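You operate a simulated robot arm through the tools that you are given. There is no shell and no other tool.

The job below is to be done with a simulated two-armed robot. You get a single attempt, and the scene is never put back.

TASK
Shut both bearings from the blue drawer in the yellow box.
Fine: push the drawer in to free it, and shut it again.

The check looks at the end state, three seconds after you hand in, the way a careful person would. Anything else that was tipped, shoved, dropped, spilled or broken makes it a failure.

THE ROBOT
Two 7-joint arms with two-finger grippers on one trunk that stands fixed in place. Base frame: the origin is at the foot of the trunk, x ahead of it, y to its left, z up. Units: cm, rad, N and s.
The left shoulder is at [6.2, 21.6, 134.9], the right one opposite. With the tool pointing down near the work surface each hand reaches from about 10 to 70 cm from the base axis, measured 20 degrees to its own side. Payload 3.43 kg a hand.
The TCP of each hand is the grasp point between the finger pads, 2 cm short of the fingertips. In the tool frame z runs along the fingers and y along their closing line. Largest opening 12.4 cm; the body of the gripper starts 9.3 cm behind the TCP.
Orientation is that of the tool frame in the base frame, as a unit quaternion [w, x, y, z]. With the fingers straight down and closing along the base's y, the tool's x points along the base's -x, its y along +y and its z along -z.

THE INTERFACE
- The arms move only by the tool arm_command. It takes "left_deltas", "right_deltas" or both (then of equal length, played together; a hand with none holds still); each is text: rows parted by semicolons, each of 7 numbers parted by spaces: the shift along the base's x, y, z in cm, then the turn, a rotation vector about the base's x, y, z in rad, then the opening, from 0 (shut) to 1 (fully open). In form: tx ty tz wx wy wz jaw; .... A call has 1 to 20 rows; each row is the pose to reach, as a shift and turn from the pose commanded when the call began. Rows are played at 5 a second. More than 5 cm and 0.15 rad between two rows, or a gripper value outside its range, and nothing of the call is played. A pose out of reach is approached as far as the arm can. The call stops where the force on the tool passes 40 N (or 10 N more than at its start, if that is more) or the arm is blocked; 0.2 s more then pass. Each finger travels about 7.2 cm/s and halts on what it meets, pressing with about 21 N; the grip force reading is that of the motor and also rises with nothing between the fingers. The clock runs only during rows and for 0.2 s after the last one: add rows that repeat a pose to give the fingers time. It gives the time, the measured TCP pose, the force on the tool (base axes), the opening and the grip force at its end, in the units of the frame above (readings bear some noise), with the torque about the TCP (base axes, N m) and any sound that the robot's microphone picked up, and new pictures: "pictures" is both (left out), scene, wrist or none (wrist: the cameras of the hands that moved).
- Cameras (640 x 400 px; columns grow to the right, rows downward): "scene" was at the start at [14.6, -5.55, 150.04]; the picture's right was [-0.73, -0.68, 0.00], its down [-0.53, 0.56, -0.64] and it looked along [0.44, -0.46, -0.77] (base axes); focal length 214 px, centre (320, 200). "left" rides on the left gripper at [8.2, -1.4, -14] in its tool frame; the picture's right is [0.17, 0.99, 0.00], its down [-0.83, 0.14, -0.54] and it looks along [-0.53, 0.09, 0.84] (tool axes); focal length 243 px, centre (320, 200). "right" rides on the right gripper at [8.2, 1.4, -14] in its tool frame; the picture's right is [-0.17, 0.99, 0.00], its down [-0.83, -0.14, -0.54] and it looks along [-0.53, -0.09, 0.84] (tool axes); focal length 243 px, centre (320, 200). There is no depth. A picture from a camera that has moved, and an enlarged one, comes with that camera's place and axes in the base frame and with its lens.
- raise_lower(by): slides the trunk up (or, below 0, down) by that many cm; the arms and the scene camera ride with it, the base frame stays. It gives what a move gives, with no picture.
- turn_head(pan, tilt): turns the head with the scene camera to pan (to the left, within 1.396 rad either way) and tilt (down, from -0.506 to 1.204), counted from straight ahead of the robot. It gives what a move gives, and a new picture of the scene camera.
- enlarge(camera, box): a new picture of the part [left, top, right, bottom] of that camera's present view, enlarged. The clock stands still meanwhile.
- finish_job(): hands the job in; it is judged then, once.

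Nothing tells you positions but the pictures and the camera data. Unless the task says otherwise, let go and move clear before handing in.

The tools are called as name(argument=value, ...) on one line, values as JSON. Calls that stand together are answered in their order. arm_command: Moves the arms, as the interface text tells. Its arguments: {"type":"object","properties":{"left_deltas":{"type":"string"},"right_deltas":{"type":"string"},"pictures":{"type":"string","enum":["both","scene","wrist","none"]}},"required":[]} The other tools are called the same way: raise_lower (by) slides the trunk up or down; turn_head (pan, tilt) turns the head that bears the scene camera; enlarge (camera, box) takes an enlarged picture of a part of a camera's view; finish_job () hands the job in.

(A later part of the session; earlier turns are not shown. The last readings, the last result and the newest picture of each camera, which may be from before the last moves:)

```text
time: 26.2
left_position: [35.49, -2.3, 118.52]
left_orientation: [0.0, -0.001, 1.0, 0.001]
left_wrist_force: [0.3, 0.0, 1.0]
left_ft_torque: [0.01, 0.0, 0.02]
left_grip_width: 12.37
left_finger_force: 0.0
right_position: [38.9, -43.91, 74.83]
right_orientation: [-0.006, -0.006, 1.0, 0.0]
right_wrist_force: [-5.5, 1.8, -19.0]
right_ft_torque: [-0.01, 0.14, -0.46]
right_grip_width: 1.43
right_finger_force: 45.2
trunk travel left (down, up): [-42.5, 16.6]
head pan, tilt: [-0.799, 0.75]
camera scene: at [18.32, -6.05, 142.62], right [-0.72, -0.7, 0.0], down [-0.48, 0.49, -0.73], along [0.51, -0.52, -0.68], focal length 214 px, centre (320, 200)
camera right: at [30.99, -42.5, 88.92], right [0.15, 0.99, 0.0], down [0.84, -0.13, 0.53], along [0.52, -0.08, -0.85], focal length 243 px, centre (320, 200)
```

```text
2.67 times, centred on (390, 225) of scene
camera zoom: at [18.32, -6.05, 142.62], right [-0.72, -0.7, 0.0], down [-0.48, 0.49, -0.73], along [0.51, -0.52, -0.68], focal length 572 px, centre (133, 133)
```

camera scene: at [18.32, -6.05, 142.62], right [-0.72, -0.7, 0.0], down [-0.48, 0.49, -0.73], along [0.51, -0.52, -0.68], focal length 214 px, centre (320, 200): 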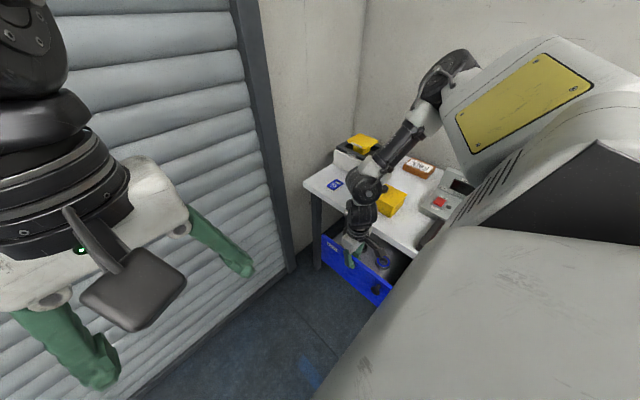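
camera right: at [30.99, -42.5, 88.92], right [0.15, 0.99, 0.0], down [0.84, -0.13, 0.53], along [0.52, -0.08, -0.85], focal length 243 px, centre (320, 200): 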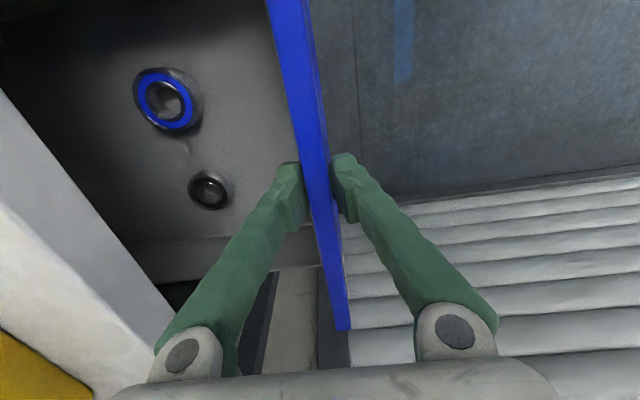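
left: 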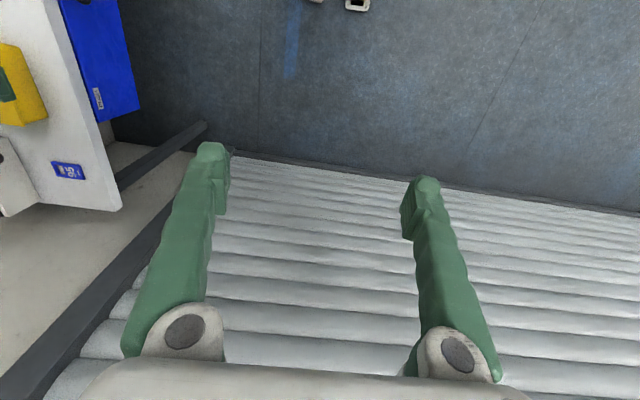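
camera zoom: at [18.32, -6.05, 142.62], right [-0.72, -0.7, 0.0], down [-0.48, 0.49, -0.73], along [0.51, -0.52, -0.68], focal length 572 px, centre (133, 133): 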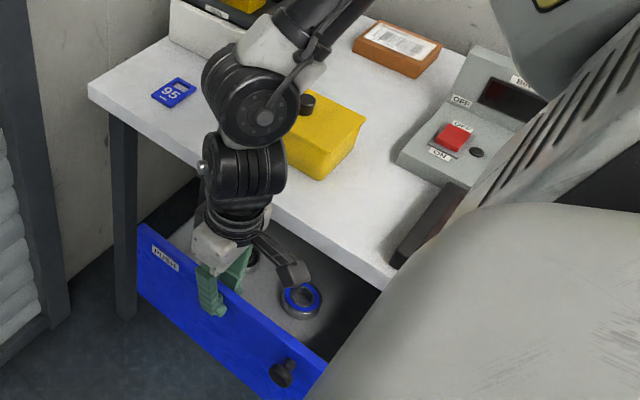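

Both bearings are visible: a blue-sealed one near (33, -60) and a black one near (44, -59). They need to come further out from under the table, so I keep pulling.

arm_command(right_deltas="0 1 0 0 0 0 0.05; 0 2 0 0 0 0 0.05; 0 3 0 0 0 0 0.05; 0 4 0 0 0 0 0.05; 0 5 0 0 0 0 0.05; 0 6 0 0 0 0 0.05; 0 7 0 0 0 0 0.05; 0 8 0 0 0 0 0.05; 0 8 0 0 0 0 0.05", pictures="both")

enlarge(camera="scene", box=[310, 150, 470, 300])

```text
time: 28.2
left_position: [35.35, -2.04, 118.58]
left_orientation: [0.0, -0.001, 1.0, 0.0]
left_wrist_force: [0.8, 0.1, 0.6]
left_ft_torque: [0.01, -0.03, -0.02]
left_grip_width: 12.44
left_finger_force: 0.0
right_position: [39.04, -35.85, 74.86]
right_orientation: [-0.005, -0.006, 1.0, 0.0]
right_wrist_force: [-7.8, 0.9, 5.0]
right_ft_torque: [0.0, 0.52, -0.49]
right_grip_width: 1.43
right_finger_force: 45.1
trunk travel left (down, up): [-42.5, 16.6]
head pan, tilt: [-0.799, 0.75]
camera scene: at [18.14, -5.91, 142.66], right [-0.72, -0.7, 0.0], down [-0.48, 0.49, -0.73], along [0.51, -0.52, -0.68], focal length 214 px, centre (320, 200)
camera right: at [30.94, -34.48, 88.9], right [0.15, 0.99, 0.0], down [0.84, -0.13, 0.53], along [0.53, -0.08, -0.85], focal length 243 px, centre (320, 200)
```

scene: 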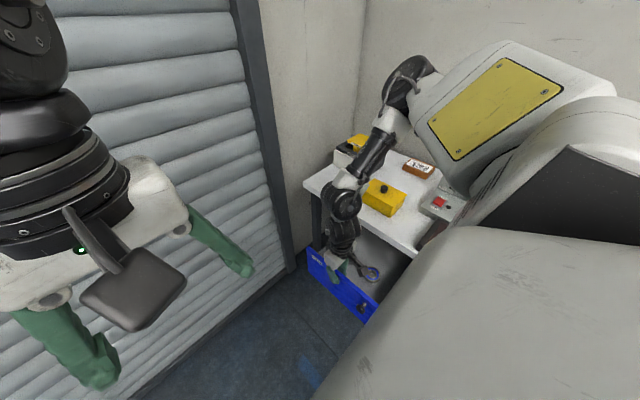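
right: 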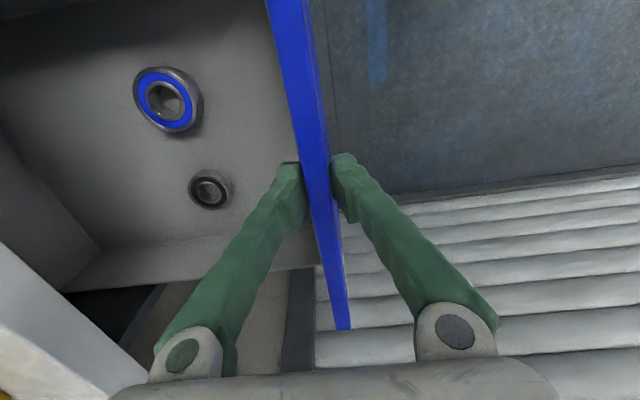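

```text
2.67 times, centred on (390, 225) of scene
camera zoom: at [18.14, -5.91, 142.66], right [-0.72, -0.7, 0.0], down [-0.48, 0.49, -0.73], along [0.51, -0.52, -0.68], focal length 572 px, centre (133, 133)
```

zoom: 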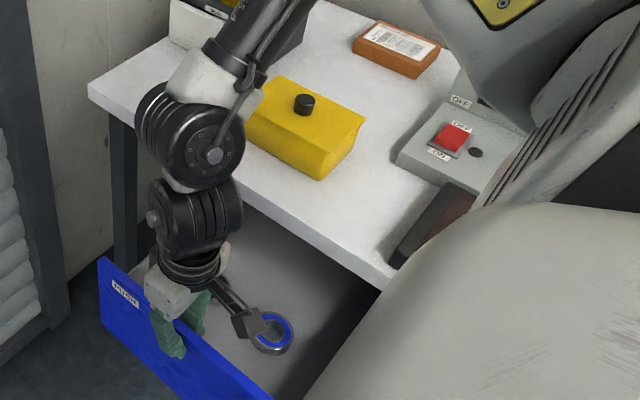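

arm_command(right_deltas="0 1 0 0 0 0 0.05; 0 2 0 0 0 0 0.05; 0 3 0 0 0 0 0.05; 0 3 0 0 0 0 0.05", pictures="wrist")

```text
time: 29.2
left_position: [35.25, -2.16, 118.59]
left_orientation: [0.001, -0.001, 1.0, 0.0]
left_wrist_force: [-0.7, 0.2, -0.1]
left_ft_torque: [-0.01, -0.02, -0.02]
left_grip_width: 12.41
left_finger_force: 0.1
right_position: [38.92, -32.67, 74.97]
right_orientation: [-0.005, -0.006, 1.0, 0.0]
right_wrist_force: [-13.1, 0.3, 7.2]
right_ft_torque: [0.03, 0.79, -0.51]
right_grip_width: 1.39
right_finger_force: 45.4
trunk travel left (down, up): [-42.5, 16.6]
head pan, tilt: [-0.799, 0.75]
camera right: at [30.96, -31.36, 88.9], right [0.15, 0.99, 0.0], down [0.84, -0.13, 0.53], along [0.52, -0.08, -0.85], focal length 243 px, centre (320, 200)
```

right: 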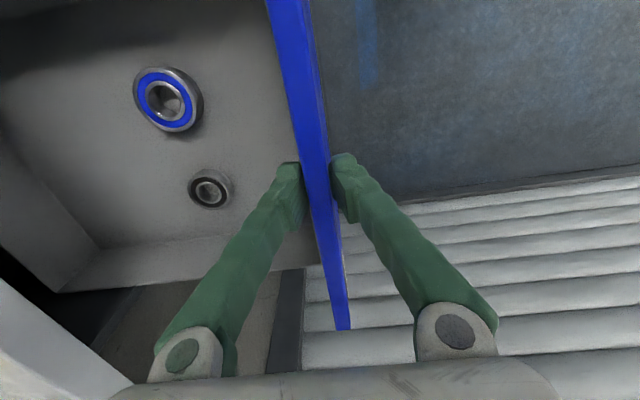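

The drawer is out far enough. I release the panel and rise straight up.

arm_command(right_deltas="0 0 0 0 0 0 0.3; 0 0 0 0 0 0 0.3; 0 0 0 0 0 0 0.3; 0 0 3 0 0 0 0.3; 0 0 7 0 0 0 0.3; 0 0 11 0 0 0 0.3; 0 0 15 0 0 0 0.5; 0 0 15 0 0 0 0.8; 0 0 15 0 0 0 0.8", pictures="both")

enlarge(camera="scene", box=[290, 130, 480, 330])

```text
time: 31.2
left_position: [35.39, -1.99, 118.56]
left_orientation: [0.0, -0.001, 1.0, 0.0]
left_wrist_force: [-0.2, 0.1, 0.0]
left_ft_torque: [0.02, -0.05, -0.03]
left_grip_width: 12.41
left_finger_force: 0.0
right_position: [39.1, -32.8, 89.68]
right_orientation: [-0.006, -0.006, 1.0, 0.0]
right_wrist_force: [-1.0, -0.8, -0.2]
right_ft_torque: [0.01, -0.04, -0.03]
right_grip_width: 9.91
right_finger_force: 0.2
trunk travel left (down, up): [-42.5, 16.6]
head pan, tilt: [-0.799, 0.75]
camera scene: at [18.24, -5.91, 142.64], right [-0.72, -0.7, 0.0], down [-0.48, 0.49, -0.73], along [0.51, -0.52, -0.68], focal length 214 px, centre (320, 200)
camera right: at [31.11, -31.57, 103.78], right [0.15, 0.99, 0.0], down [0.84, -0.13, 0.53], along [0.52, -0.08, -0.85], focal length 243 px, centre (320, 200)
```

scene: 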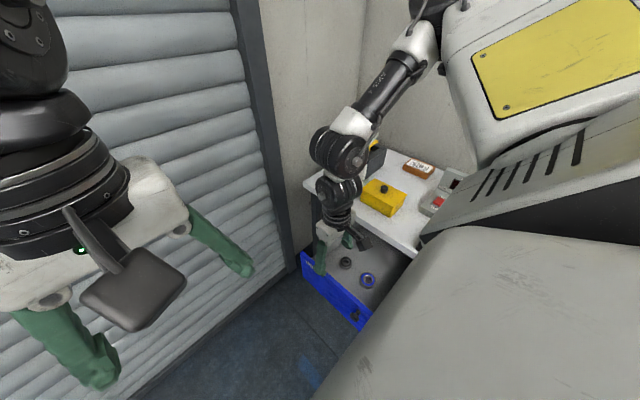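
right: 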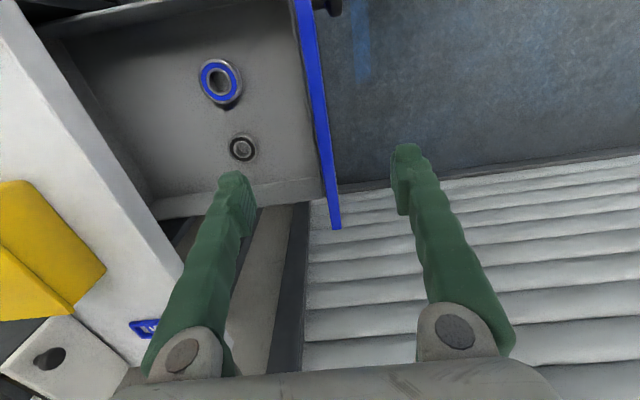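

```text
2.00 times, centred on (385, 230) of scene
camera zoom: at [18.24, -5.91, 142.64], right [-0.72, -0.7, 0.0], down [-0.48, 0.49, -0.73], along [0.51, -0.52, -0.68], focal length 429 px, centre (190, 140)
```

zoom: 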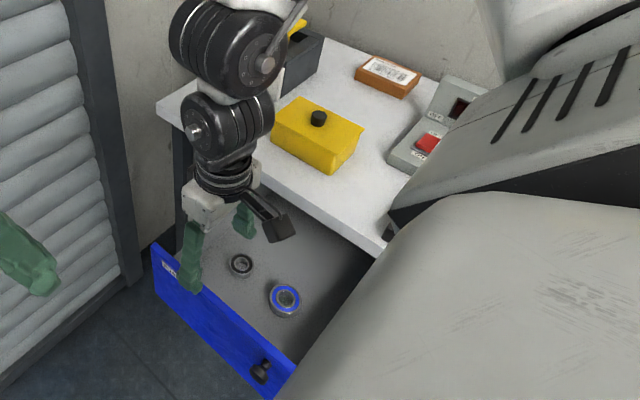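

The drawer stays open: blue bearing about (32.8, -48), black about (44, -48). The yellow box spans about x 38–53, y -76 to -65.5 with its lid knob at (45.6, -70.6, 87.5). I'll move over to look at the box closely.

arm_command(right_deltas="0 -3 4 0 0 0 0.8; 0 -7 8 0 0 0 0.8; 0 -12 12 0 0 0 0.8; 0 -17 12 0 0 0 0.8; 0 -22 12 0 0 0 0.8; 0 -27 12 0 0 0 0.8; 0 -32 12 0 0 0 0.8; 0 -36 12 0 0 0 0.8; 0 -36 12 0 0 0 0.8", pictures="both")

enlarge(camera="right", box=[150, 0, 470, 200])

```text
refused: row 2 steps farther than a row can; nothing moved
```

```text
2.00 times, centred on (310, 100) of right
camera zoom: at [31.11, -31.57, 103.78], right [0.15, 0.99, 0.0], down [0.84, -0.13, 0.53], along [0.52, -0.08, -0.85], focal length 485 px, centre (340, 400)
```

zoom: 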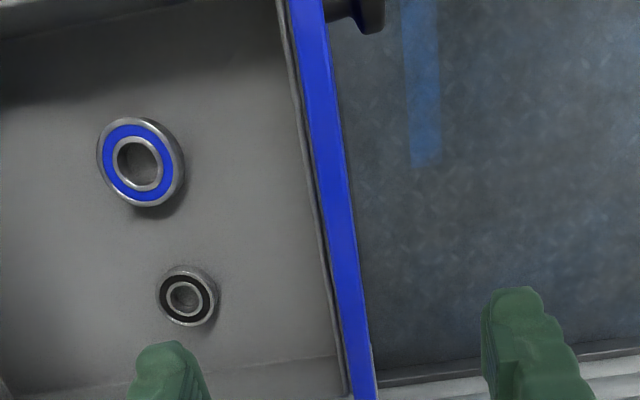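

arm_command(right_deltas="0 -3 3 0 0 0 0.8; 0 -6 6 0 0 0 0.8; 0 -9 9 0 0 0 0.8; 0 -13 11 0 0 0 0.8; 0 -17 12 0 0 0 0.8; 0 -21 12 0 0 0 0.8; 0 -25 12 0 0 0 0.8; 0 -29 12 0 0 0 0.8; 0 -33 12 0 0 0 0.8; 0 -36 12 0 0 0 0.8; 0 -36 12 0 0 0 0.8", pictures="both")

enlarge(camera="right", box=[150, 0, 470, 200])

```text
time: 33.6
left_position: [35.4, -2.14, 118.42]
left_orientation: [-0.001, -0.001, 1.0, 0.0]
left_wrist_force: [0.6, 0.2, 0.2]
left_ft_torque: [-0.04, 0.0, 0.02]
left_grip_width: 12.38
left_finger_force: 0.0
right_position: [39.19, -68.83, 101.79]
right_orientation: [-0.005, -0.006, 1.0, 0.0]
right_wrist_force: [0.3, -0.3, 0.7]
right_ft_torque: [-0.02, 0.01, -0.02]
right_grip_width: 9.91
right_finger_force: 0.1
trunk travel left (down, up): [-42.5, 16.6]
head pan, tilt: [-0.799, 0.75]
camera scene: at [18.26, -5.88, 142.64], right [-0.72, -0.7, 0.0], down [-0.48, 0.49, -0.73], along [0.51, -0.52, -0.68], focal length 214 px, centre (320, 200)
camera right: at [31.19, -67.46, 115.82], right [0.15, 0.99, 0.0], down [0.84, -0.13, 0.53], along [0.52, -0.08, -0.85], focal length 243 px, centre (320, 200)
```

scene: 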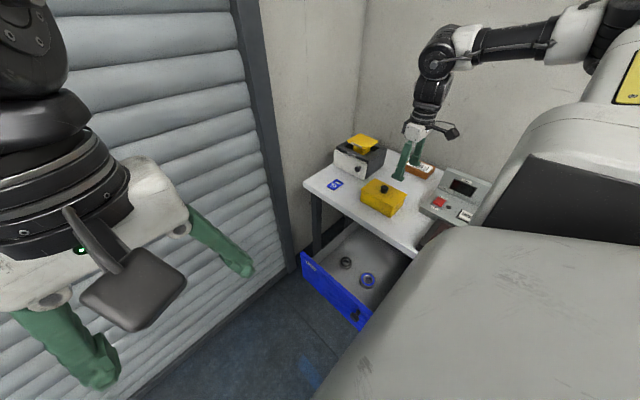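
right: 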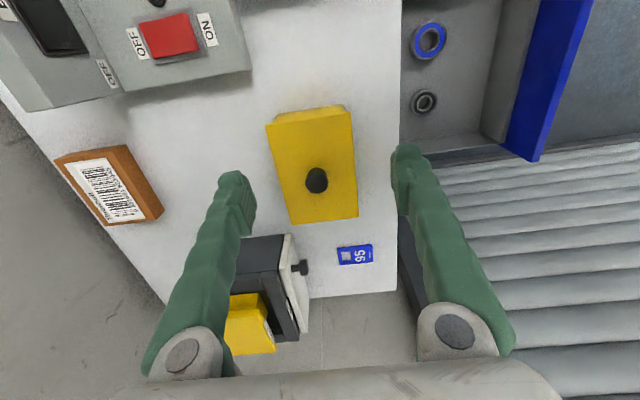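

```text
2.00 times, centred on (310, 100) of right
camera zoom: at [31.19, -67.46, 115.82], right [0.15, 0.99, 0.0], down [0.84, -0.13, 0.53], along [0.52, -0.08, -0.85], focal length 485 px, centre (340, 400)
```

zoom: 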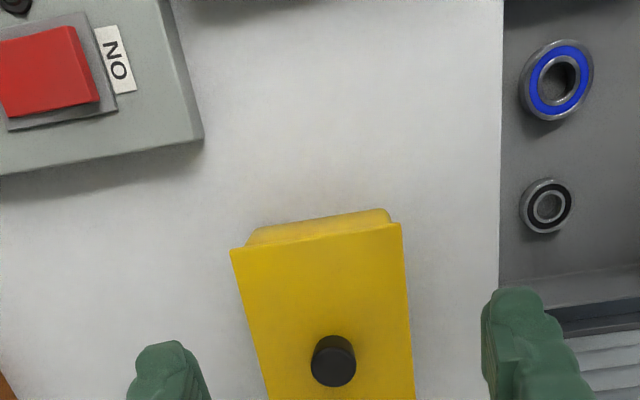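

The box lid is about 15 × 10 cm with a free strip in front and to its left. I'll test whether the hand can yaw the other way (+z) here in free air, since that would make placing easier.

arm_command(right_deltas="0 0 0 0 0 0.15 0.8; 0 0 0 0 0 0.3 0.8; 0 0 0 0 0 0.45 0.8; 0 0 0 0 0 0.6 0.8; 0 0 0 0 0 0.6 0.8", pictures="none")

```text
time: 34.8
left_position: [35.58, -2.08, 118.55]
left_orientation: [-0.001, -0.001, 1.0, 0.0]
left_wrist_force: [0.5, 1.0, -0.9]
left_ft_torque: [0.01, -0.01, -0.02]
left_grip_width: 12.38
left_finger_force: 0.0
right_position: [39.07, -68.82, 101.86]
right_orientation: [-0.004, -0.302, 0.953, -0.002]
right_wrist_force: [-0.9, 0.2, -0.6]
right_ft_torque: [-0.02, -0.01, -0.02]
right_grip_width: 9.91
right_finger_force: 0.1
trunk travel left (down, up): [-42.5, 16.6]
head pan, tilt: [-0.799, 0.75]
```

arm_command(right_deltas="0 0 0 0 0 0.15 0.8; 0 0 0 0 0 0.3 0.8; 0 0 0 0 0 0.45 0.8; 0 0 0 0 0 0.6 0.8; 0 0 0 0 0 0.6 0.8", pictures="none")

```text
time: 36.0
left_position: [35.42, -2.21, 118.56]
left_orientation: [0.0, -0.001, 1.0, 0.0]
left_wrist_force: [0.3, 0.2, -0.6]
left_ft_torque: [0.02, 0.0, -0.02]
left_grip_width: 12.38
left_finger_force: 0.1
right_position: [39.03, -68.75, 101.8]
right_orientation: [-0.003, -0.571, 0.821, -0.003]
right_wrist_force: [-0.4, 0.4, 1.0]
right_ft_torque: [-0.02, 0.01, 0.05]
right_grip_width: 9.91
right_finger_force: 0.2
trunk travel left (down, up): [-42.5, 16.6]
head pan, tilt: [-0.799, 0.75]
```

arm_command(right_deltas="0 0 0 0 0 0.12 0.8; 0 0 0 0 0 0.24 0.8; 0 0 0 0 0 0.355 0.8; 0 0 0 0 0 0.355 0.8", pictures="both")

```text
time: 37.0
left_position: [35.48, -2.19, 118.68]
left_orientation: [-0.001, -0.001, 1.0, 0.001]
left_wrist_force: [1.2, -0.2, -0.3]
left_ft_torque: [0.03, 0.01, 0.02]
left_grip_width: 12.41
left_finger_force: 0.1
right_position: [38.94, -68.71, 101.7]
right_orientation: [-0.003, -0.706, 0.709, -0.003]
right_wrist_force: [0.2, 0.4, -0.7]
right_ft_torque: [0.01, 0.01, -0.01]
right_grip_width: 9.94
right_finger_force: 0.1
trunk travel left (down, up): [-42.5, 16.6]
head pan, tilt: [-0.799, 0.75]
camera scene: at [18.26, -5.92, 142.64], right [-0.72, -0.7, 0.0], down [-0.48, 0.49, -0.73], along [0.51, -0.52, -0.68], focal length 214 px, centre (320, 200)
camera right: at [37.72, -76.82, 115.89], right [-0.99, 0.17, 0.0], down [0.14, 0.84, 0.53], along [0.09, 0.52, -0.85], focal length 243 px, centre (320, 200)
```

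scene: 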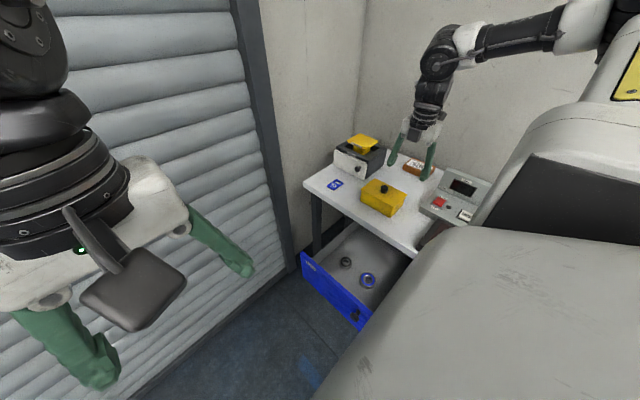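
right: 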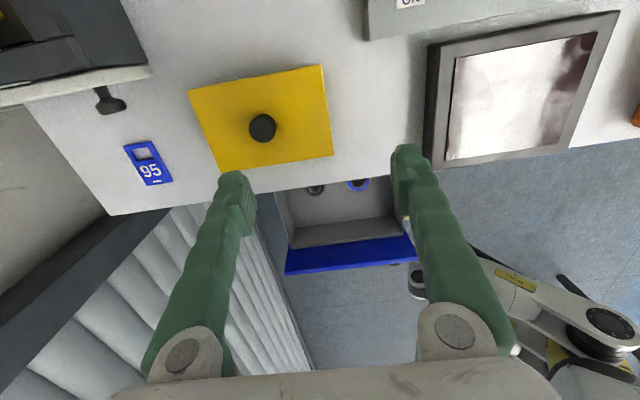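

The +90° yaw works, and the lid (15.3 × 10.2, centre (45.6, -70.4)) would fit rotated into the free gap at x ≈ 26–38. I'll go above the knob now with the fingers closing along x.

arm_command(right_deltas="2 -0.5 -1 0 0 0 0.5; 4.5 -1.2 -3 0 0 0 0.4; 6.7 -1.7 -5 0 0 0 0.4; 6.7 -1.7 -8 0 0 0 0.4; 6.7 -1.7 -10 0 0 0 0.4; 6.7 -1.7 -10 0 0 0 0.4", pictures="both")

enlarge(camera="right", box=[160, 40, 480, 240])

enlarge(camera="scene", box=[330, 120, 450, 240])

```text
time: 38.4
left_position: [35.42, -2.1, 118.57]
left_orientation: [0.0, -0.002, 1.0, 0.001]
left_wrist_force: [0.0, -0.1, -0.2]
left_ft_torque: [-0.01, 0.01, -0.03]
left_grip_width: 12.38
left_finger_force: 0.0
right_position: [45.61, -70.55, 91.83]
right_orientation: [-0.002, -0.706, 0.708, -0.004]
right_wrist_force: [-0.3, -0.1, 0.1]
right_ft_torque: [0.01, 0.01, 0.0]
right_grip_width: 4.96
right_finger_force: 0.2
trunk travel left (down, up): [-42.5, 16.6]
head pan, tilt: [-0.799, 0.75]
camera scene: at [18.24, -5.88, 142.65], right [-0.72, -0.7, 0.0], down [-0.48, 0.49, -0.73], along [0.51, -0.52, -0.68], focal length 214 px, centre (320, 200)
camera right: at [44.37, -78.51, 105.87], right [-0.99, 0.17, 0.0], down [0.14, 0.84, 0.53], along [0.09, 0.52, -0.85], focal length 243 px, centre (320, 200)
```

scene: 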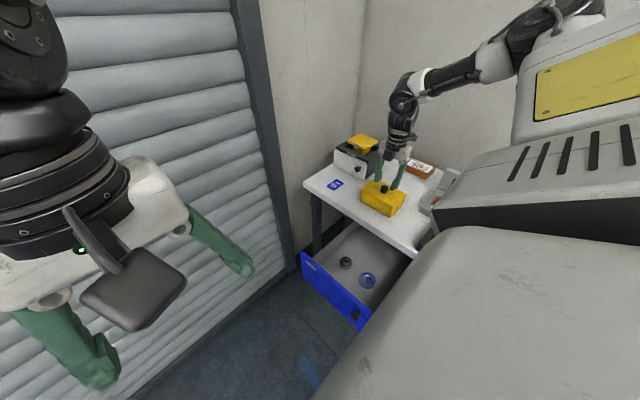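
right: 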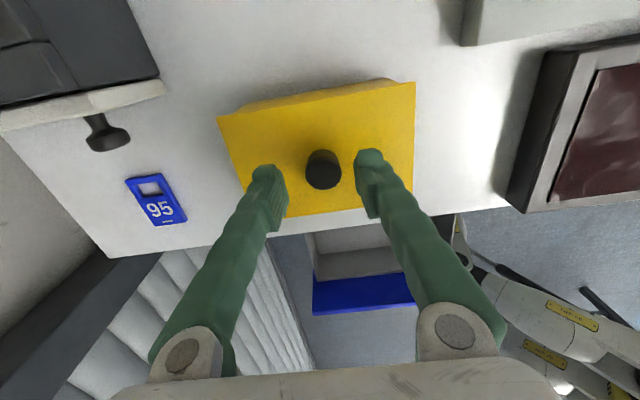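

```text
2.00 times, centred on (320, 140) of right
camera zoom: at [44.37, -78.51, 105.87], right [-0.99, 0.17, 0.0], down [0.14, 0.84, 0.53], along [0.09, 0.52, -0.85], focal length 485 px, centre (320, 320)
```

zoom: 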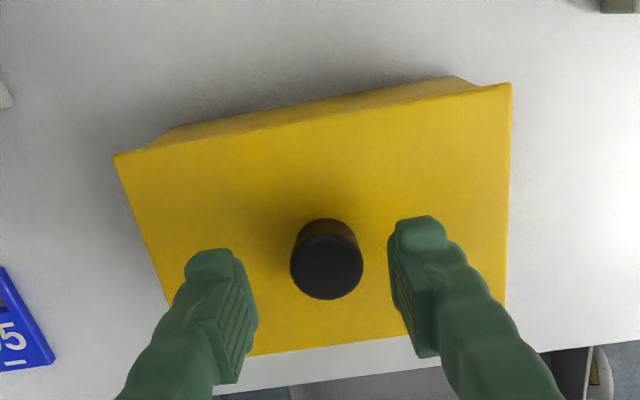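

```text
3.33 times, centred on (390, 180) of scene
camera zoom: at [18.24, -5.88, 142.65], right [-0.72, -0.7, 0.0], down [-0.48, 0.49, -0.73], along [0.51, -0.52, -0.68], focal length 715 px, centre (87, 267)
```

zoom: 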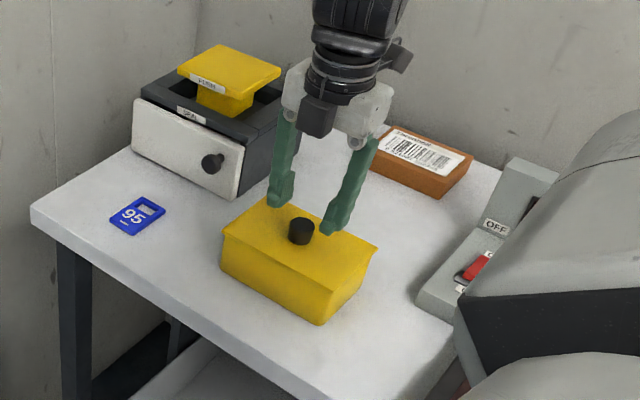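

The knob is centred between the fingers with its top near z = 88.9. I descend 3.2 cm and look.

arm_command(right_deltas="0 0.1 -1 0 0 0 0.4; 0 0.1 -2 0 0 0 0.4; 0 0.1 -3 0 0 0 0.4; 0 0.1 -3.2 0 0 0 0.4; 0 0.1 -3.2 0 0 0 0.4", pictures="wrist")

enlarge(camera="right", box=[200, 80, 440, 240])

enlarge(camera="scene", box=[340, 140, 440, 230])

```text
time: 39.6
left_position: [35.43, -2.21, 118.53]
left_orientation: [0.0, -0.001, 1.0, 0.0]
left_wrist_force: [-0.6, 0.5, 0.3]
left_ft_torque: [-0.01, 0.02, 0.0]
left_grip_width: 12.39
left_finger_force: 0.1
right_position: [45.66, -70.42, 88.55]
right_orientation: [-0.003, -0.706, 0.708, -0.002]
right_wrist_force: [0.1, -0.3, -1.1]
right_ft_torque: [-0.01, -0.02, -0.01]
right_grip_width: 4.96
right_finger_force: 0.1
trunk travel left (down, up): [-42.5, 16.6]
head pan, tilt: [-0.799, 0.75]
camera right: at [44.43, -78.43, 102.63], right [-0.99, 0.17, 0.0], down [0.14, 0.83, 0.53], along [0.09, 0.52, -0.85], focal length 243 px, centre (320, 200)
```

right: 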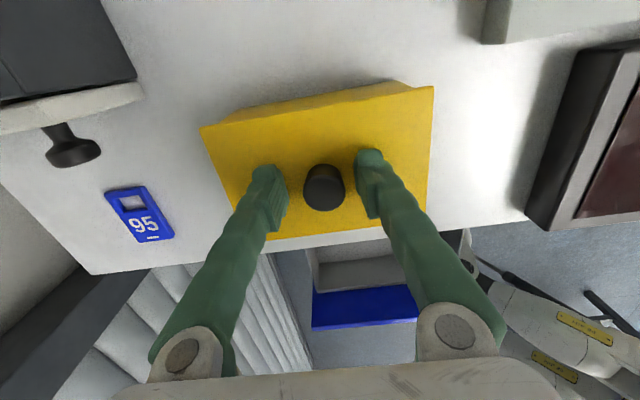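

```text
2.50 times, centred on (320, 160) of right
camera zoom: at [44.43, -78.43, 102.63], right [-0.99, 0.17, 0.0], down [0.14, 0.83, 0.53], along [0.09, 0.52, -0.85], focal length 606 px, centre (320, 300)
```

zoom: 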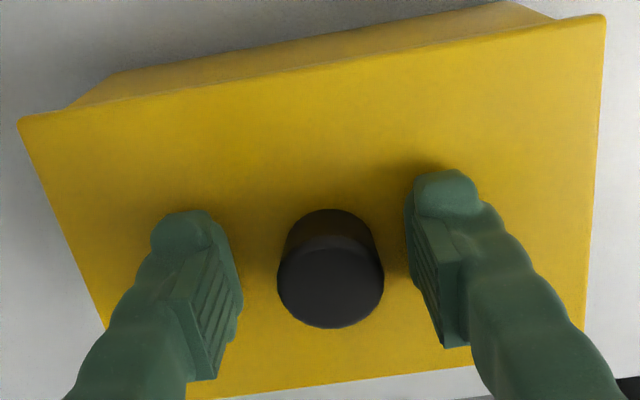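

```text
4.44 times, centred on (390, 185) of scene
camera zoom: at [18.26, -5.92, 142.64], right [-0.72, -0.7, 0.0], down [-0.48, 0.49, -0.73], along [0.51, -0.52, -0.68], focal length 953 px, centre (9, 267)
```

zoom: 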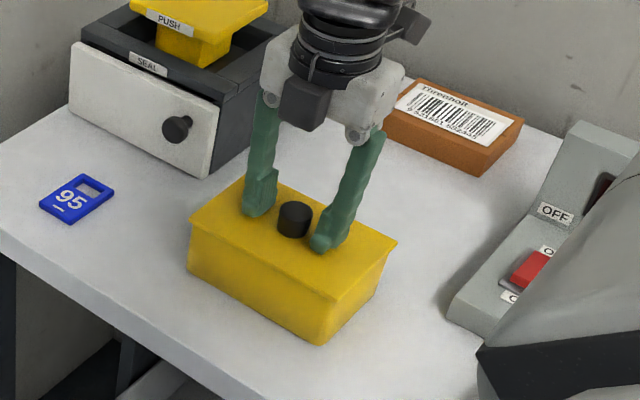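

Fingertips are just above the lid; closing on the knob.

arm_command(right_deltas="0 0 0 0 0 0 0.25; 0 0 0 0 0 0 0.12; 0 0 0 0 0 0 0.1; 0 0 0 0 0 0 0.1; 0 0 0 0 0 0 0.1", pictures="wrist")

```text
time: 40.8
left_position: [35.3, -2.21, 118.6]
left_orientation: [-0.001, 0.0, 1.0, 0.0]
left_wrist_force: [-0.2, -0.2, 0.1]
left_ft_torque: [0.01, 0.0, -0.02]
left_grip_width: 12.39
left_finger_force: 0.0
right_position: [45.69, -70.37, 88.6]
right_orientation: [-0.004, -0.706, 0.709, -0.003]
right_wrist_force: [-0.7, 0.3, 0.6]
right_ft_torque: [-0.01, -0.01, -0.02]
right_grip_width: 2.64
right_finger_force: 21.2
trunk travel left (down, up): [-42.5, 16.6]
head pan, tilt: [-0.799, 0.75]
heard: snap
camera right: at [44.43, -78.43, 102.65], right [-0.99, 0.17, 0.0], down [0.14, 0.84, 0.53], along [0.09, 0.52, -0.85], focal length 243 px, centre (320, 200)
```

right: 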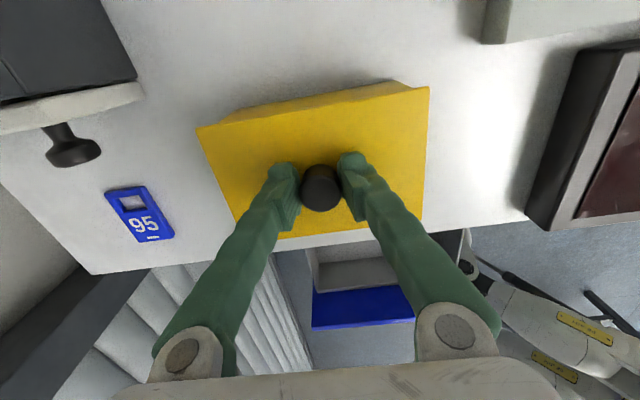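

A snap was heard as the knob was gripped; I check the pictures before lifting.

enlarge(camera="scene", box=[340, 140, 440, 230])

enlarge(camera="right", box=[180, 60, 440, 240])

enlarge(camera="scene", box=[280, 120, 460, 340])

```text
4.44 times, centred on (390, 185) of scene
camera zoom: at [18.26, -5.92, 142.64], right [-0.72, -0.7, 0.0], down [-0.48, 0.49, -0.73], along [0.51, -0.52, -0.68], focal length 953 px, centre (9, 267)
```

zoom: 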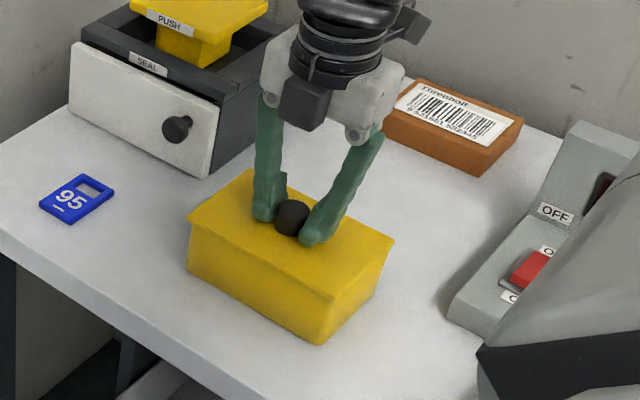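

```text
2.22 times, centred on (310, 150) of right
camera zoom: at [44.43, -78.43, 102.65], right [-0.99, 0.17, 0.0], down [0.14, 0.84, 0.53], along [0.09, 0.52, -0.85], focal length 539 px, centre (342, 311)
```

zoom: 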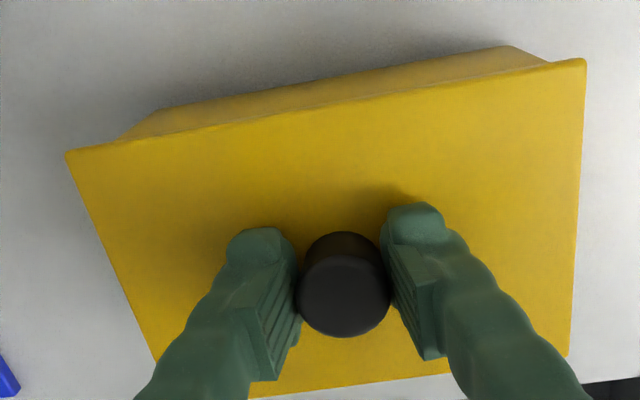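

```text
1.82 times, centred on (370, 230) of scene
camera zoom: at [18.26, -5.92, 142.64], right [-0.72, -0.7, 0.0], down [-0.48, 0.49, -0.73], along [0.51, -0.52, -0.68], focal length 390 px, centre (229, 146)
```

zoom: 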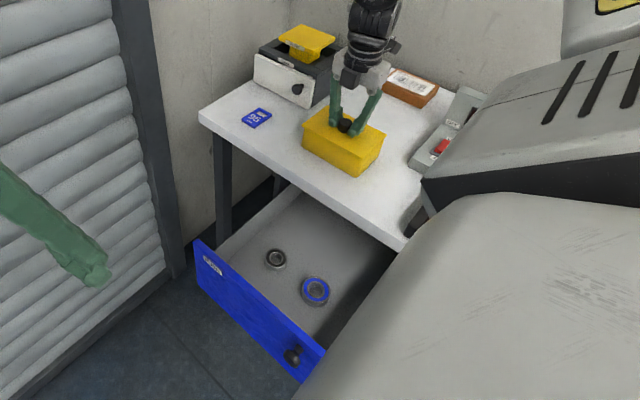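

The lid shifted slightly (it has a snap catch, apparently). I lift it gently.

arm_command(right_deltas="0 0 0.4 0 0 0 0.1; 0 0 0.8 0 0 0 0.1; 0 0 1.4 0 0 0 0.1; 0 0 2 0 0 0 0.1; 0 0 2 0 0 0 0.1", pictures="both")

enlarge(camera="scene", box=[340, 140, 440, 230])

```text
time: 42.0
left_position: [35.48, -2.09, 118.54]
left_orientation: [-0.001, -0.001, 1.0, 0.0]
left_wrist_force: [0.0, 0.3, -0.7]
left_ft_torque: [0.0, 0.0, -0.02]
left_grip_width: 12.42
left_finger_force: 0.0
right_position: [45.61, -70.53, 90.58]
right_orientation: [-0.002, -0.706, 0.708, -0.003]
right_wrist_force: [0.8, 0.0, 0.1]
right_ft_torque: [0.02, -0.01, -0.04]
right_grip_width: 2.67
right_finger_force: 21.0
trunk travel left (down, up): [-42.5, 16.6]
head pan, tilt: [-0.799, 0.75]
camera scene: at [18.27, -5.93, 142.64], right [-0.72, -0.7, 0.0], down [-0.48, 0.49, -0.73], along [0.51, -0.52, -0.68], focal length 214 px, centre (320, 200)
camera right: at [44.34, -78.5, 104.58], right [-0.99, 0.17, 0.0], down [0.14, 0.84, 0.53], along [0.09, 0.52, -0.85], focal length 243 px, centre (320, 200)
```

scene: 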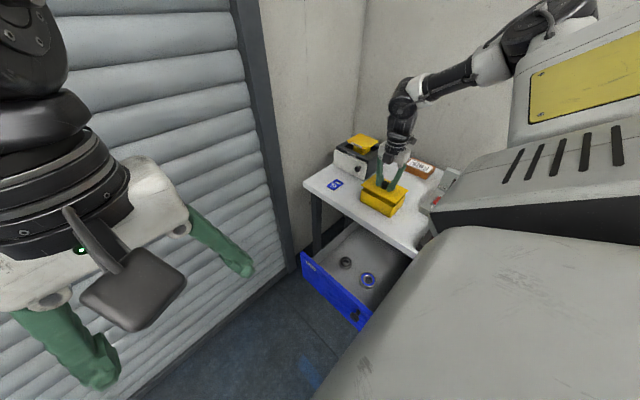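
right: 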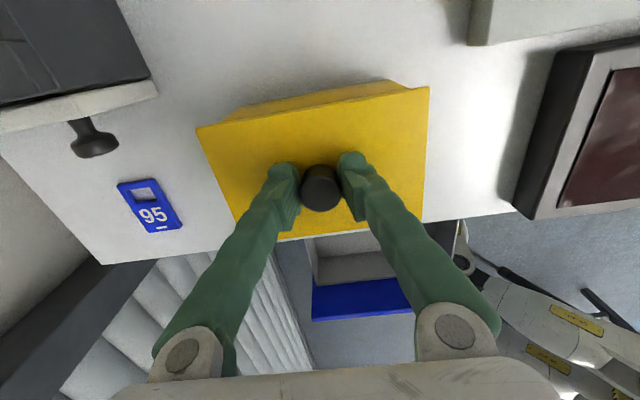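

```text
4.44 times, centred on (390, 185) of scene
camera zoom: at [18.27, -5.93, 142.64], right [-0.72, -0.7, 0.0], down [-0.48, 0.49, -0.73], along [0.51, -0.52, -0.68], focal length 953 px, centre (9, 267)
```

zoom: 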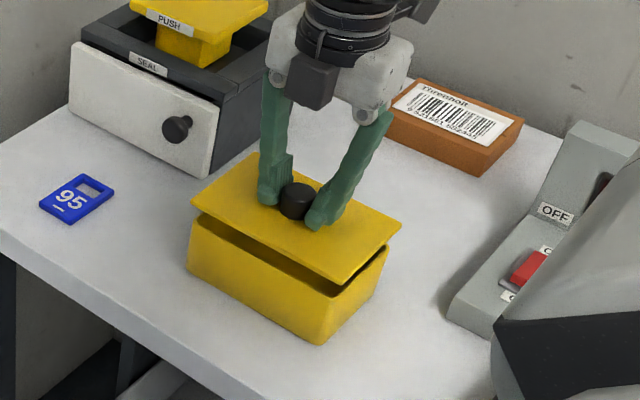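

The lid is a loose flat plate and it is up. I carry it high, turn it by −90° and bring it over the gap at (31.6, -66).

arm_command(right_deltas="0 0 4 0 0 0 0.1; 0 0 8 0 0 0 0.1; -1.3 0.4 8 0 0 -0.143 0.1; -2.6 0.8 8 0 0 -0.286 0.1; -3.9 1.2 8 0 0 -0.429 0.1; -5.2 1.6 8 0 0 -0.571 0.1; -6.5 2 8 0 0 -0.714 0.1; -7.8 2.4 8 0 0 -0.857 0.1; -9.1 2.8 8 0 0 -1 0.1; -10.4 3.2 8 0 0 -1.143 0.1; -11.7 3.6 8 0 0 -1.286 0.1; -13 4 8 0 0 -1.429 0.1; -14.1 4.5 8 0 0 -1.571 0.1; -14.1 4.5 8 0 0 -1.571 0.1", pictures="both")

enlarge(camera="scene", box=[340, 140, 460, 250])

```text
time: 45.0
left_position: [35.38, -2.25, 118.48]
left_orientation: [0.0, -0.001, 1.0, -0.001]
left_wrist_force: [0.6, 0.3, 0.5]
left_ft_torque: [0.02, -0.01, 0.03]
left_grip_width: 12.38
left_finger_force: 0.0
right_position: [31.57, -65.88, 98.72]
right_orientation: [-0.005, 0.002, 1.0, 0.001]
right_wrist_force: [-0.2, -0.1, -0.7]
right_ft_torque: [0.01, 0.0, 0.0]
right_grip_width: 2.66
right_finger_force: 21.1
trunk travel left (down, up): [-42.5, 16.6]
head pan, tilt: [-0.799, 0.75]
camera scene: at [18.29, -5.94, 142.63], right [-0.72, -0.7, 0.0], down [-0.48, 0.49, -0.73], along [0.51, -0.52, -0.68], focal length 214 px, centre (320, 200)
camera right: at [23.59, -64.4, 112.67], right [0.17, 0.99, 0.0], down [0.83, -0.14, 0.53], along [0.52, -0.09, -0.85], focal length 243 px, centre (320, 200)
```

scene: 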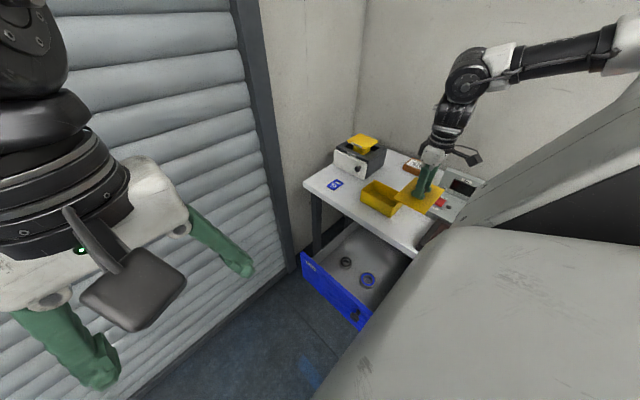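
right: 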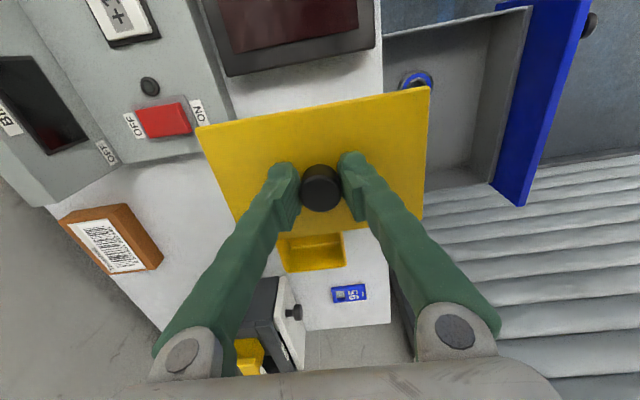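

```text
3.64 times, centred on (400, 195) of scene
camera zoom: at [18.29, -5.94, 142.63], right [-0.72, -0.7, 0.0], down [-0.48, 0.49, -0.73], along [0.51, -0.52, -0.68], focal length 780 px, centre (29, 218)
```

zoom: 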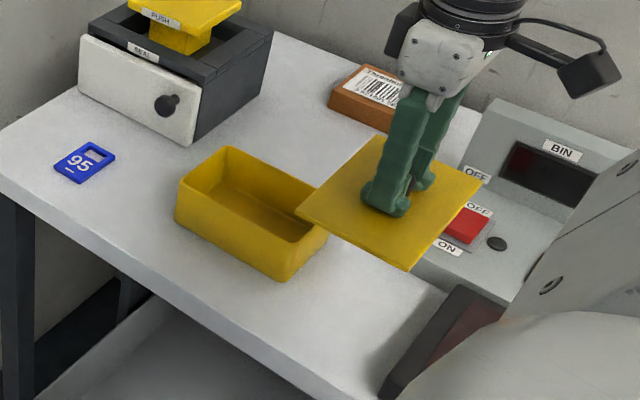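

The gap is x 24.5–38, so the lid fits around x = 31.5. Lowering it toward the table.

arm_command(right_deltas="0 0 -4 0 0 0 0.1; 0 0 -8 0 0 0 0.1; 0 0 -12 0 0 0 0.1; 0 0 -14 0 0 0 0.1; 0 0 -15.5 0 0 0 0.1; 0 0 -15.5 0 0 0 0.1", pictures="both")

enlarge(camera="scene", box=[340, 140, 460, 250])

```text
time: 46.4
left_position: [35.39, -2.08, 118.59]
left_orientation: [0.0, -0.001, 1.0, 0.0]
left_wrist_force: [-0.3, 1.2, 0.3]
left_ft_torque: [0.0, 0.01, -0.04]
left_grip_width: 12.39
left_finger_force: 0.1
right_position: [31.48, -65.71, 83.2]
right_orientation: [-0.004, 0.002, 1.0, -0.001]
right_wrist_force: [-0.6, 0.3, -0.1]
right_ft_torque: [0.03, -0.01, 0.01]
right_grip_width: 2.64
right_finger_force: 20.9
trunk travel left (down, up): [-42.5, 16.6]
head pan, tilt: [-0.799, 0.75]
camera scene: at [18.25, -5.9, 142.64], right [-0.72, -0.7, 0.0], down [-0.48, 0.49, -0.73], along [0.51, -0.52, -0.68], focal length 214 px, centre (320, 200)
camera right: at [23.56, -64.33, 97.24], right [0.17, 0.99, 0.0], down [0.83, -0.14, 0.53], along [0.52, -0.09, -0.85], focal length 243 px, centre (320, 200)
```

scene: 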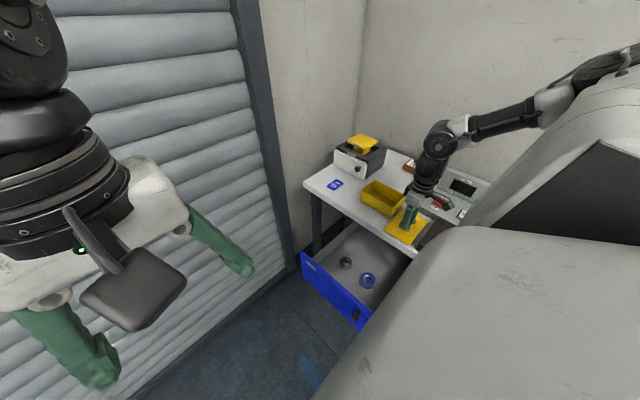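
right: 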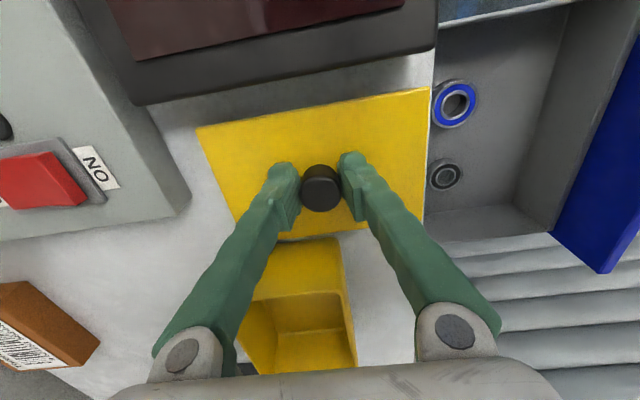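

```text
3.64 times, centred on (400, 195) of scene
camera zoom: at [18.25, -5.9, 142.64], right [-0.72, -0.7, 0.0], down [-0.48, 0.49, -0.73], along [0.51, -0.52, -0.68], focal length 780 px, centre (29, 218)
```

zoom: 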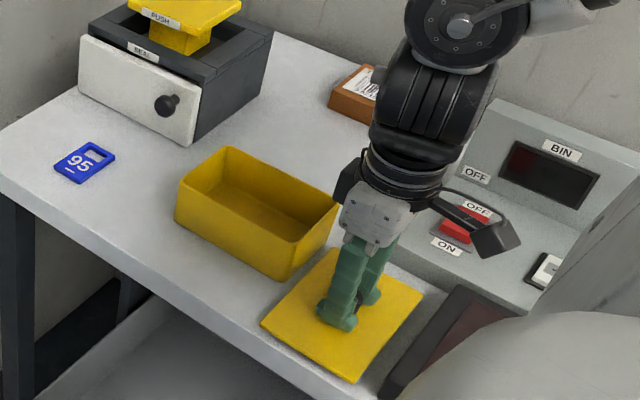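

arm_command(right_deltas="0 -0.8 -0.3 0 0 0 0.1; 0 -0.8 -0.6 0 0 0 0.1; 0 -0.8 -0.9 0 0 0 0.1; 0 -0.8 -1.2 0 0 0 0.1; 0 -0.8 -1.2 0 0 0 0.1", pictures="none")

enlarge(camera="scene", box=[360, 170, 440, 250])

```text
time: 47.7
left_position: [35.32, -1.94, 118.65]
left_orientation: [0.001, -0.001, 1.0, -0.001]
left_wrist_force: [-1.4, 0.0, 0.1]
left_ft_torque: [-0.02, 0.05, 0.02]
left_grip_width: 12.38
left_finger_force: 0.0
right_position: [31.63, -66.68, 82.52]
right_orientation: [-0.003, 0.002, 1.0, -0.003]
right_wrist_force: [-7.5, 6.1, 26.0]
right_ft_torque: [0.37, 0.02, 0.1]
right_grip_width: 2.62
right_finger_force: 20.7
trunk travel left (down, up): [-42.5, 16.6]
head pan, tilt: [-0.799, 0.75]
stopped in row 5 (right hand): the force on the tool passed its limit at 41 N (the readings are from after the stop); the commanded pose is now the measured one
```

```text
5.00 times, centred on (400, 210) of scene
camera zoom: at [18.09, -5.66, 142.67], right [-0.72, -0.7, 0.0], down [-0.47, 0.49, -0.73], along [0.51, -0.53, -0.68], focal length 1072 px, centre (-80, 150)
```

zoom: 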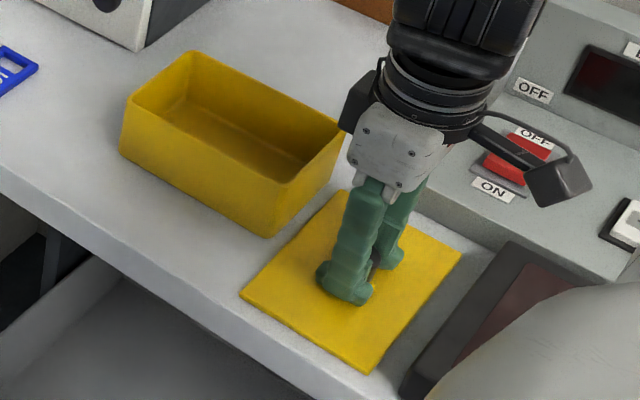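

The lid is resting on the table fully inside the edge. I release and rise.

arm_command(right_deltas="0 0 0.1 0 0 0 0.2; 0 0 0.1 0 0 0 0.35; 0 0 0.1 0 0 0 0.4; 0 0 0.1 0 0 0 0.4; 0 0 2 0 0 0 0.4; 0 0 6 0 0 0 0.4; 0 0 10 0 0 0 0.6; 0 0 14 0 0 0 0.7; 0 0 18 0 0 0 0.7; 0 0 18 0 0 0 0.7", pictures="both")

enlarge(camera="right", box=[160, 0, 480, 300])

```text
time: 49.9
left_position: [35.43, -2.16, 118.5]
left_orientation: [0.0, 0.0, 1.0, 0.0]
left_wrist_force: [0.1, 1.1, 0.3]
left_ft_torque: [0.03, 0.06, 0.01]
left_grip_width: 12.38
left_finger_force: 0.0
right_position: [31.54, -66.91, 100.17]
right_orientation: [-0.005, 0.002, 1.0, -0.001]
right_wrist_force: [0.6, -0.1, -0.3]
right_ft_torque: [0.01, 0.01, -0.02]
right_grip_width: 8.69
right_finger_force: 0.0
trunk travel left (down, up): [-42.5, 16.6]
head pan, tilt: [-0.799, 0.75]
camera scene: at [18.32, -6.02, 142.62], right [-0.72, -0.7, 0.0], down [-0.48, 0.49, -0.73], along [0.51, -0.52, -0.68], focal length 214 px, centre (320, 200)
camera right: at [23.65, -65.46, 114.21], right [0.17, 0.99, 0.0], down [0.83, -0.14, 0.53], along [0.52, -0.09, -0.85], focal length 243 px, centre (320, 200)
```

scene: 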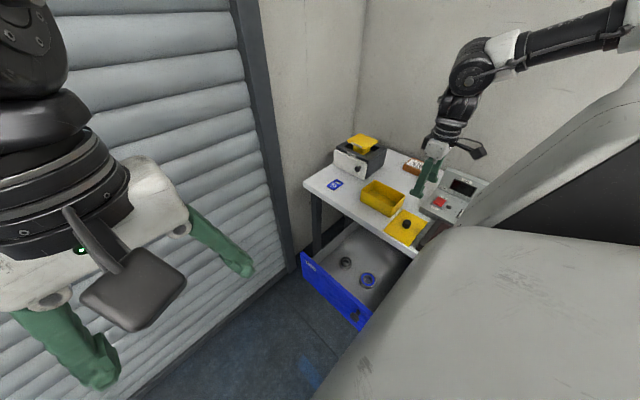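
right: 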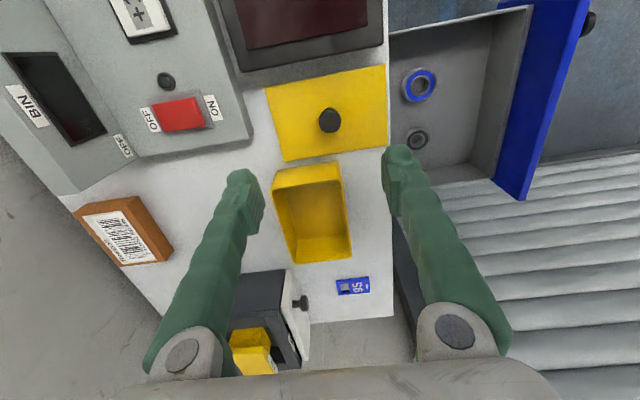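

```text
1.33 times, centred on (320, 150) of right
camera zoom: at [23.65, -65.46, 114.21], right [0.17, 0.99, 0.0], down [0.83, -0.14, 0.53], along [0.52, -0.09, -0.85], focal length 324 px, centre (320, 267)
```

zoom: 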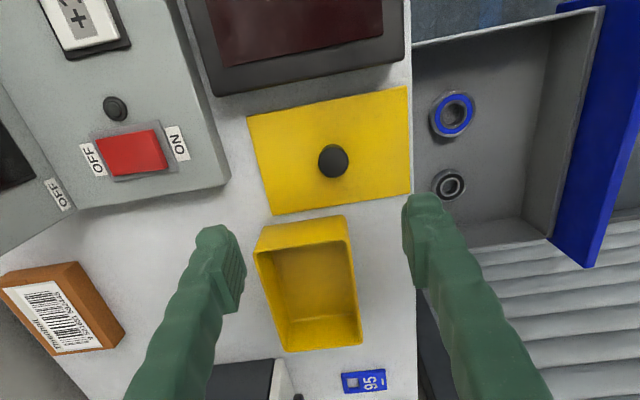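

The lid lies flat and the box is open and empty. From two views the bearing tops are at z ≈ 62.5, blue at (32.8, -47.5), black at (43.5, -47.6). I move over the blue one with a 45° yaw (so it will later fit between the box walls with fingers on the diagonal).

arm_command(right_deltas="0 4 0 0 0 0 0.72; 0 8 0 0 0 0.13 0.72; 0.4 12 0 0 0 0.26 0.72; 0.8 16 -2 0 0 0.39 0.72; 1.2 19.3 -5 0 0 0.52 0.72; 1.2 19.3 -9 0 0 0.65 0.72; 1.2 19.3 -13 0 0 0.785 0.72; 1.2 19.3 -17 0 0 0.785 0.72; 1.2 19.3 -21 0 0 0.785 0.72; 1.2 19.3 -21 0 0 0.785 0.72", pictures="both")

enlarge(camera="right", box=[160, 40, 480, 240])

```text
time: 52.1
left_position: [35.31, -2.15, 118.61]
left_orientation: [0.0, -0.001, 1.0, 0.001]
left_wrist_force: [0.0, 0.3, -0.3]
left_ft_torque: [-0.03, -0.02, 0.02]
left_grip_width: 12.39
left_finger_force: 0.1
right_position: [32.79, -47.42, 79.04]
right_orientation: [-0.001, -0.381, 0.924, -0.004]
right_wrist_force: [0.4, -0.8, -0.3]
right_ft_torque: [-0.02, -0.02, -0.02]
right_grip_width: 8.93
right_finger_force: 0.0
trunk travel left (down, up): [-42.5, 16.6]
head pan, tilt: [-0.799, 0.75]
camera scene: at [18.19, -5.86, 142.66], right [-0.72, -0.7, 0.0], down [-0.48, 0.49, -0.73], along [0.51, -0.52, -0.68], focal length 214 px, centre (320, 200)
camera right: at [26.06, -52.1, 93.08], right [-0.58, 0.82, -0.01], down [0.69, 0.49, 0.53], along [0.44, 0.3, -0.85], focal length 243 px, centre (320, 200)
```

scene: 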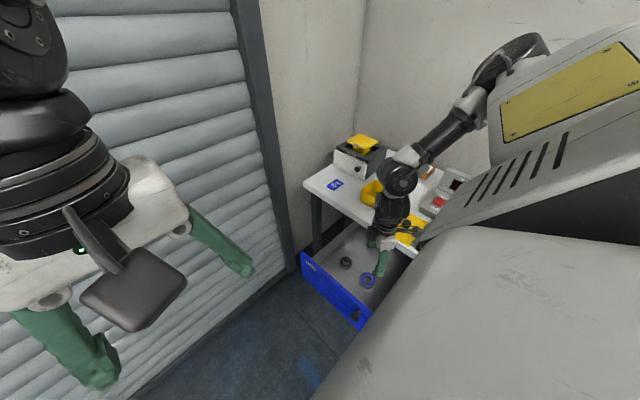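
right: 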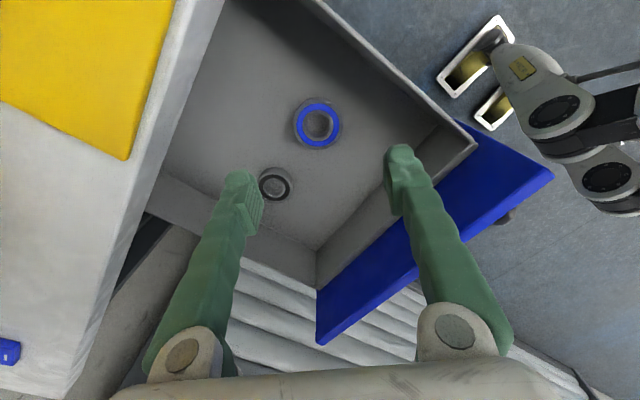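

```text
2.00 times, centred on (320, 140) of right
camera zoom: at [26.06, -52.1, 93.08], right [-0.58, 0.82, -0.01], down [0.69, 0.49, 0.53], along [0.44, 0.3, -0.85], focal length 485 px, centre (320, 320)
```

zoom: 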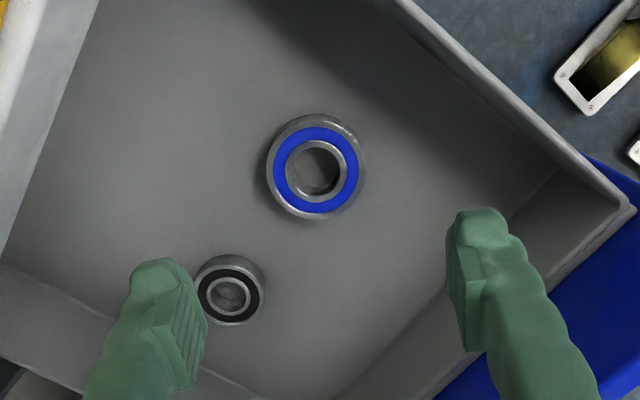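

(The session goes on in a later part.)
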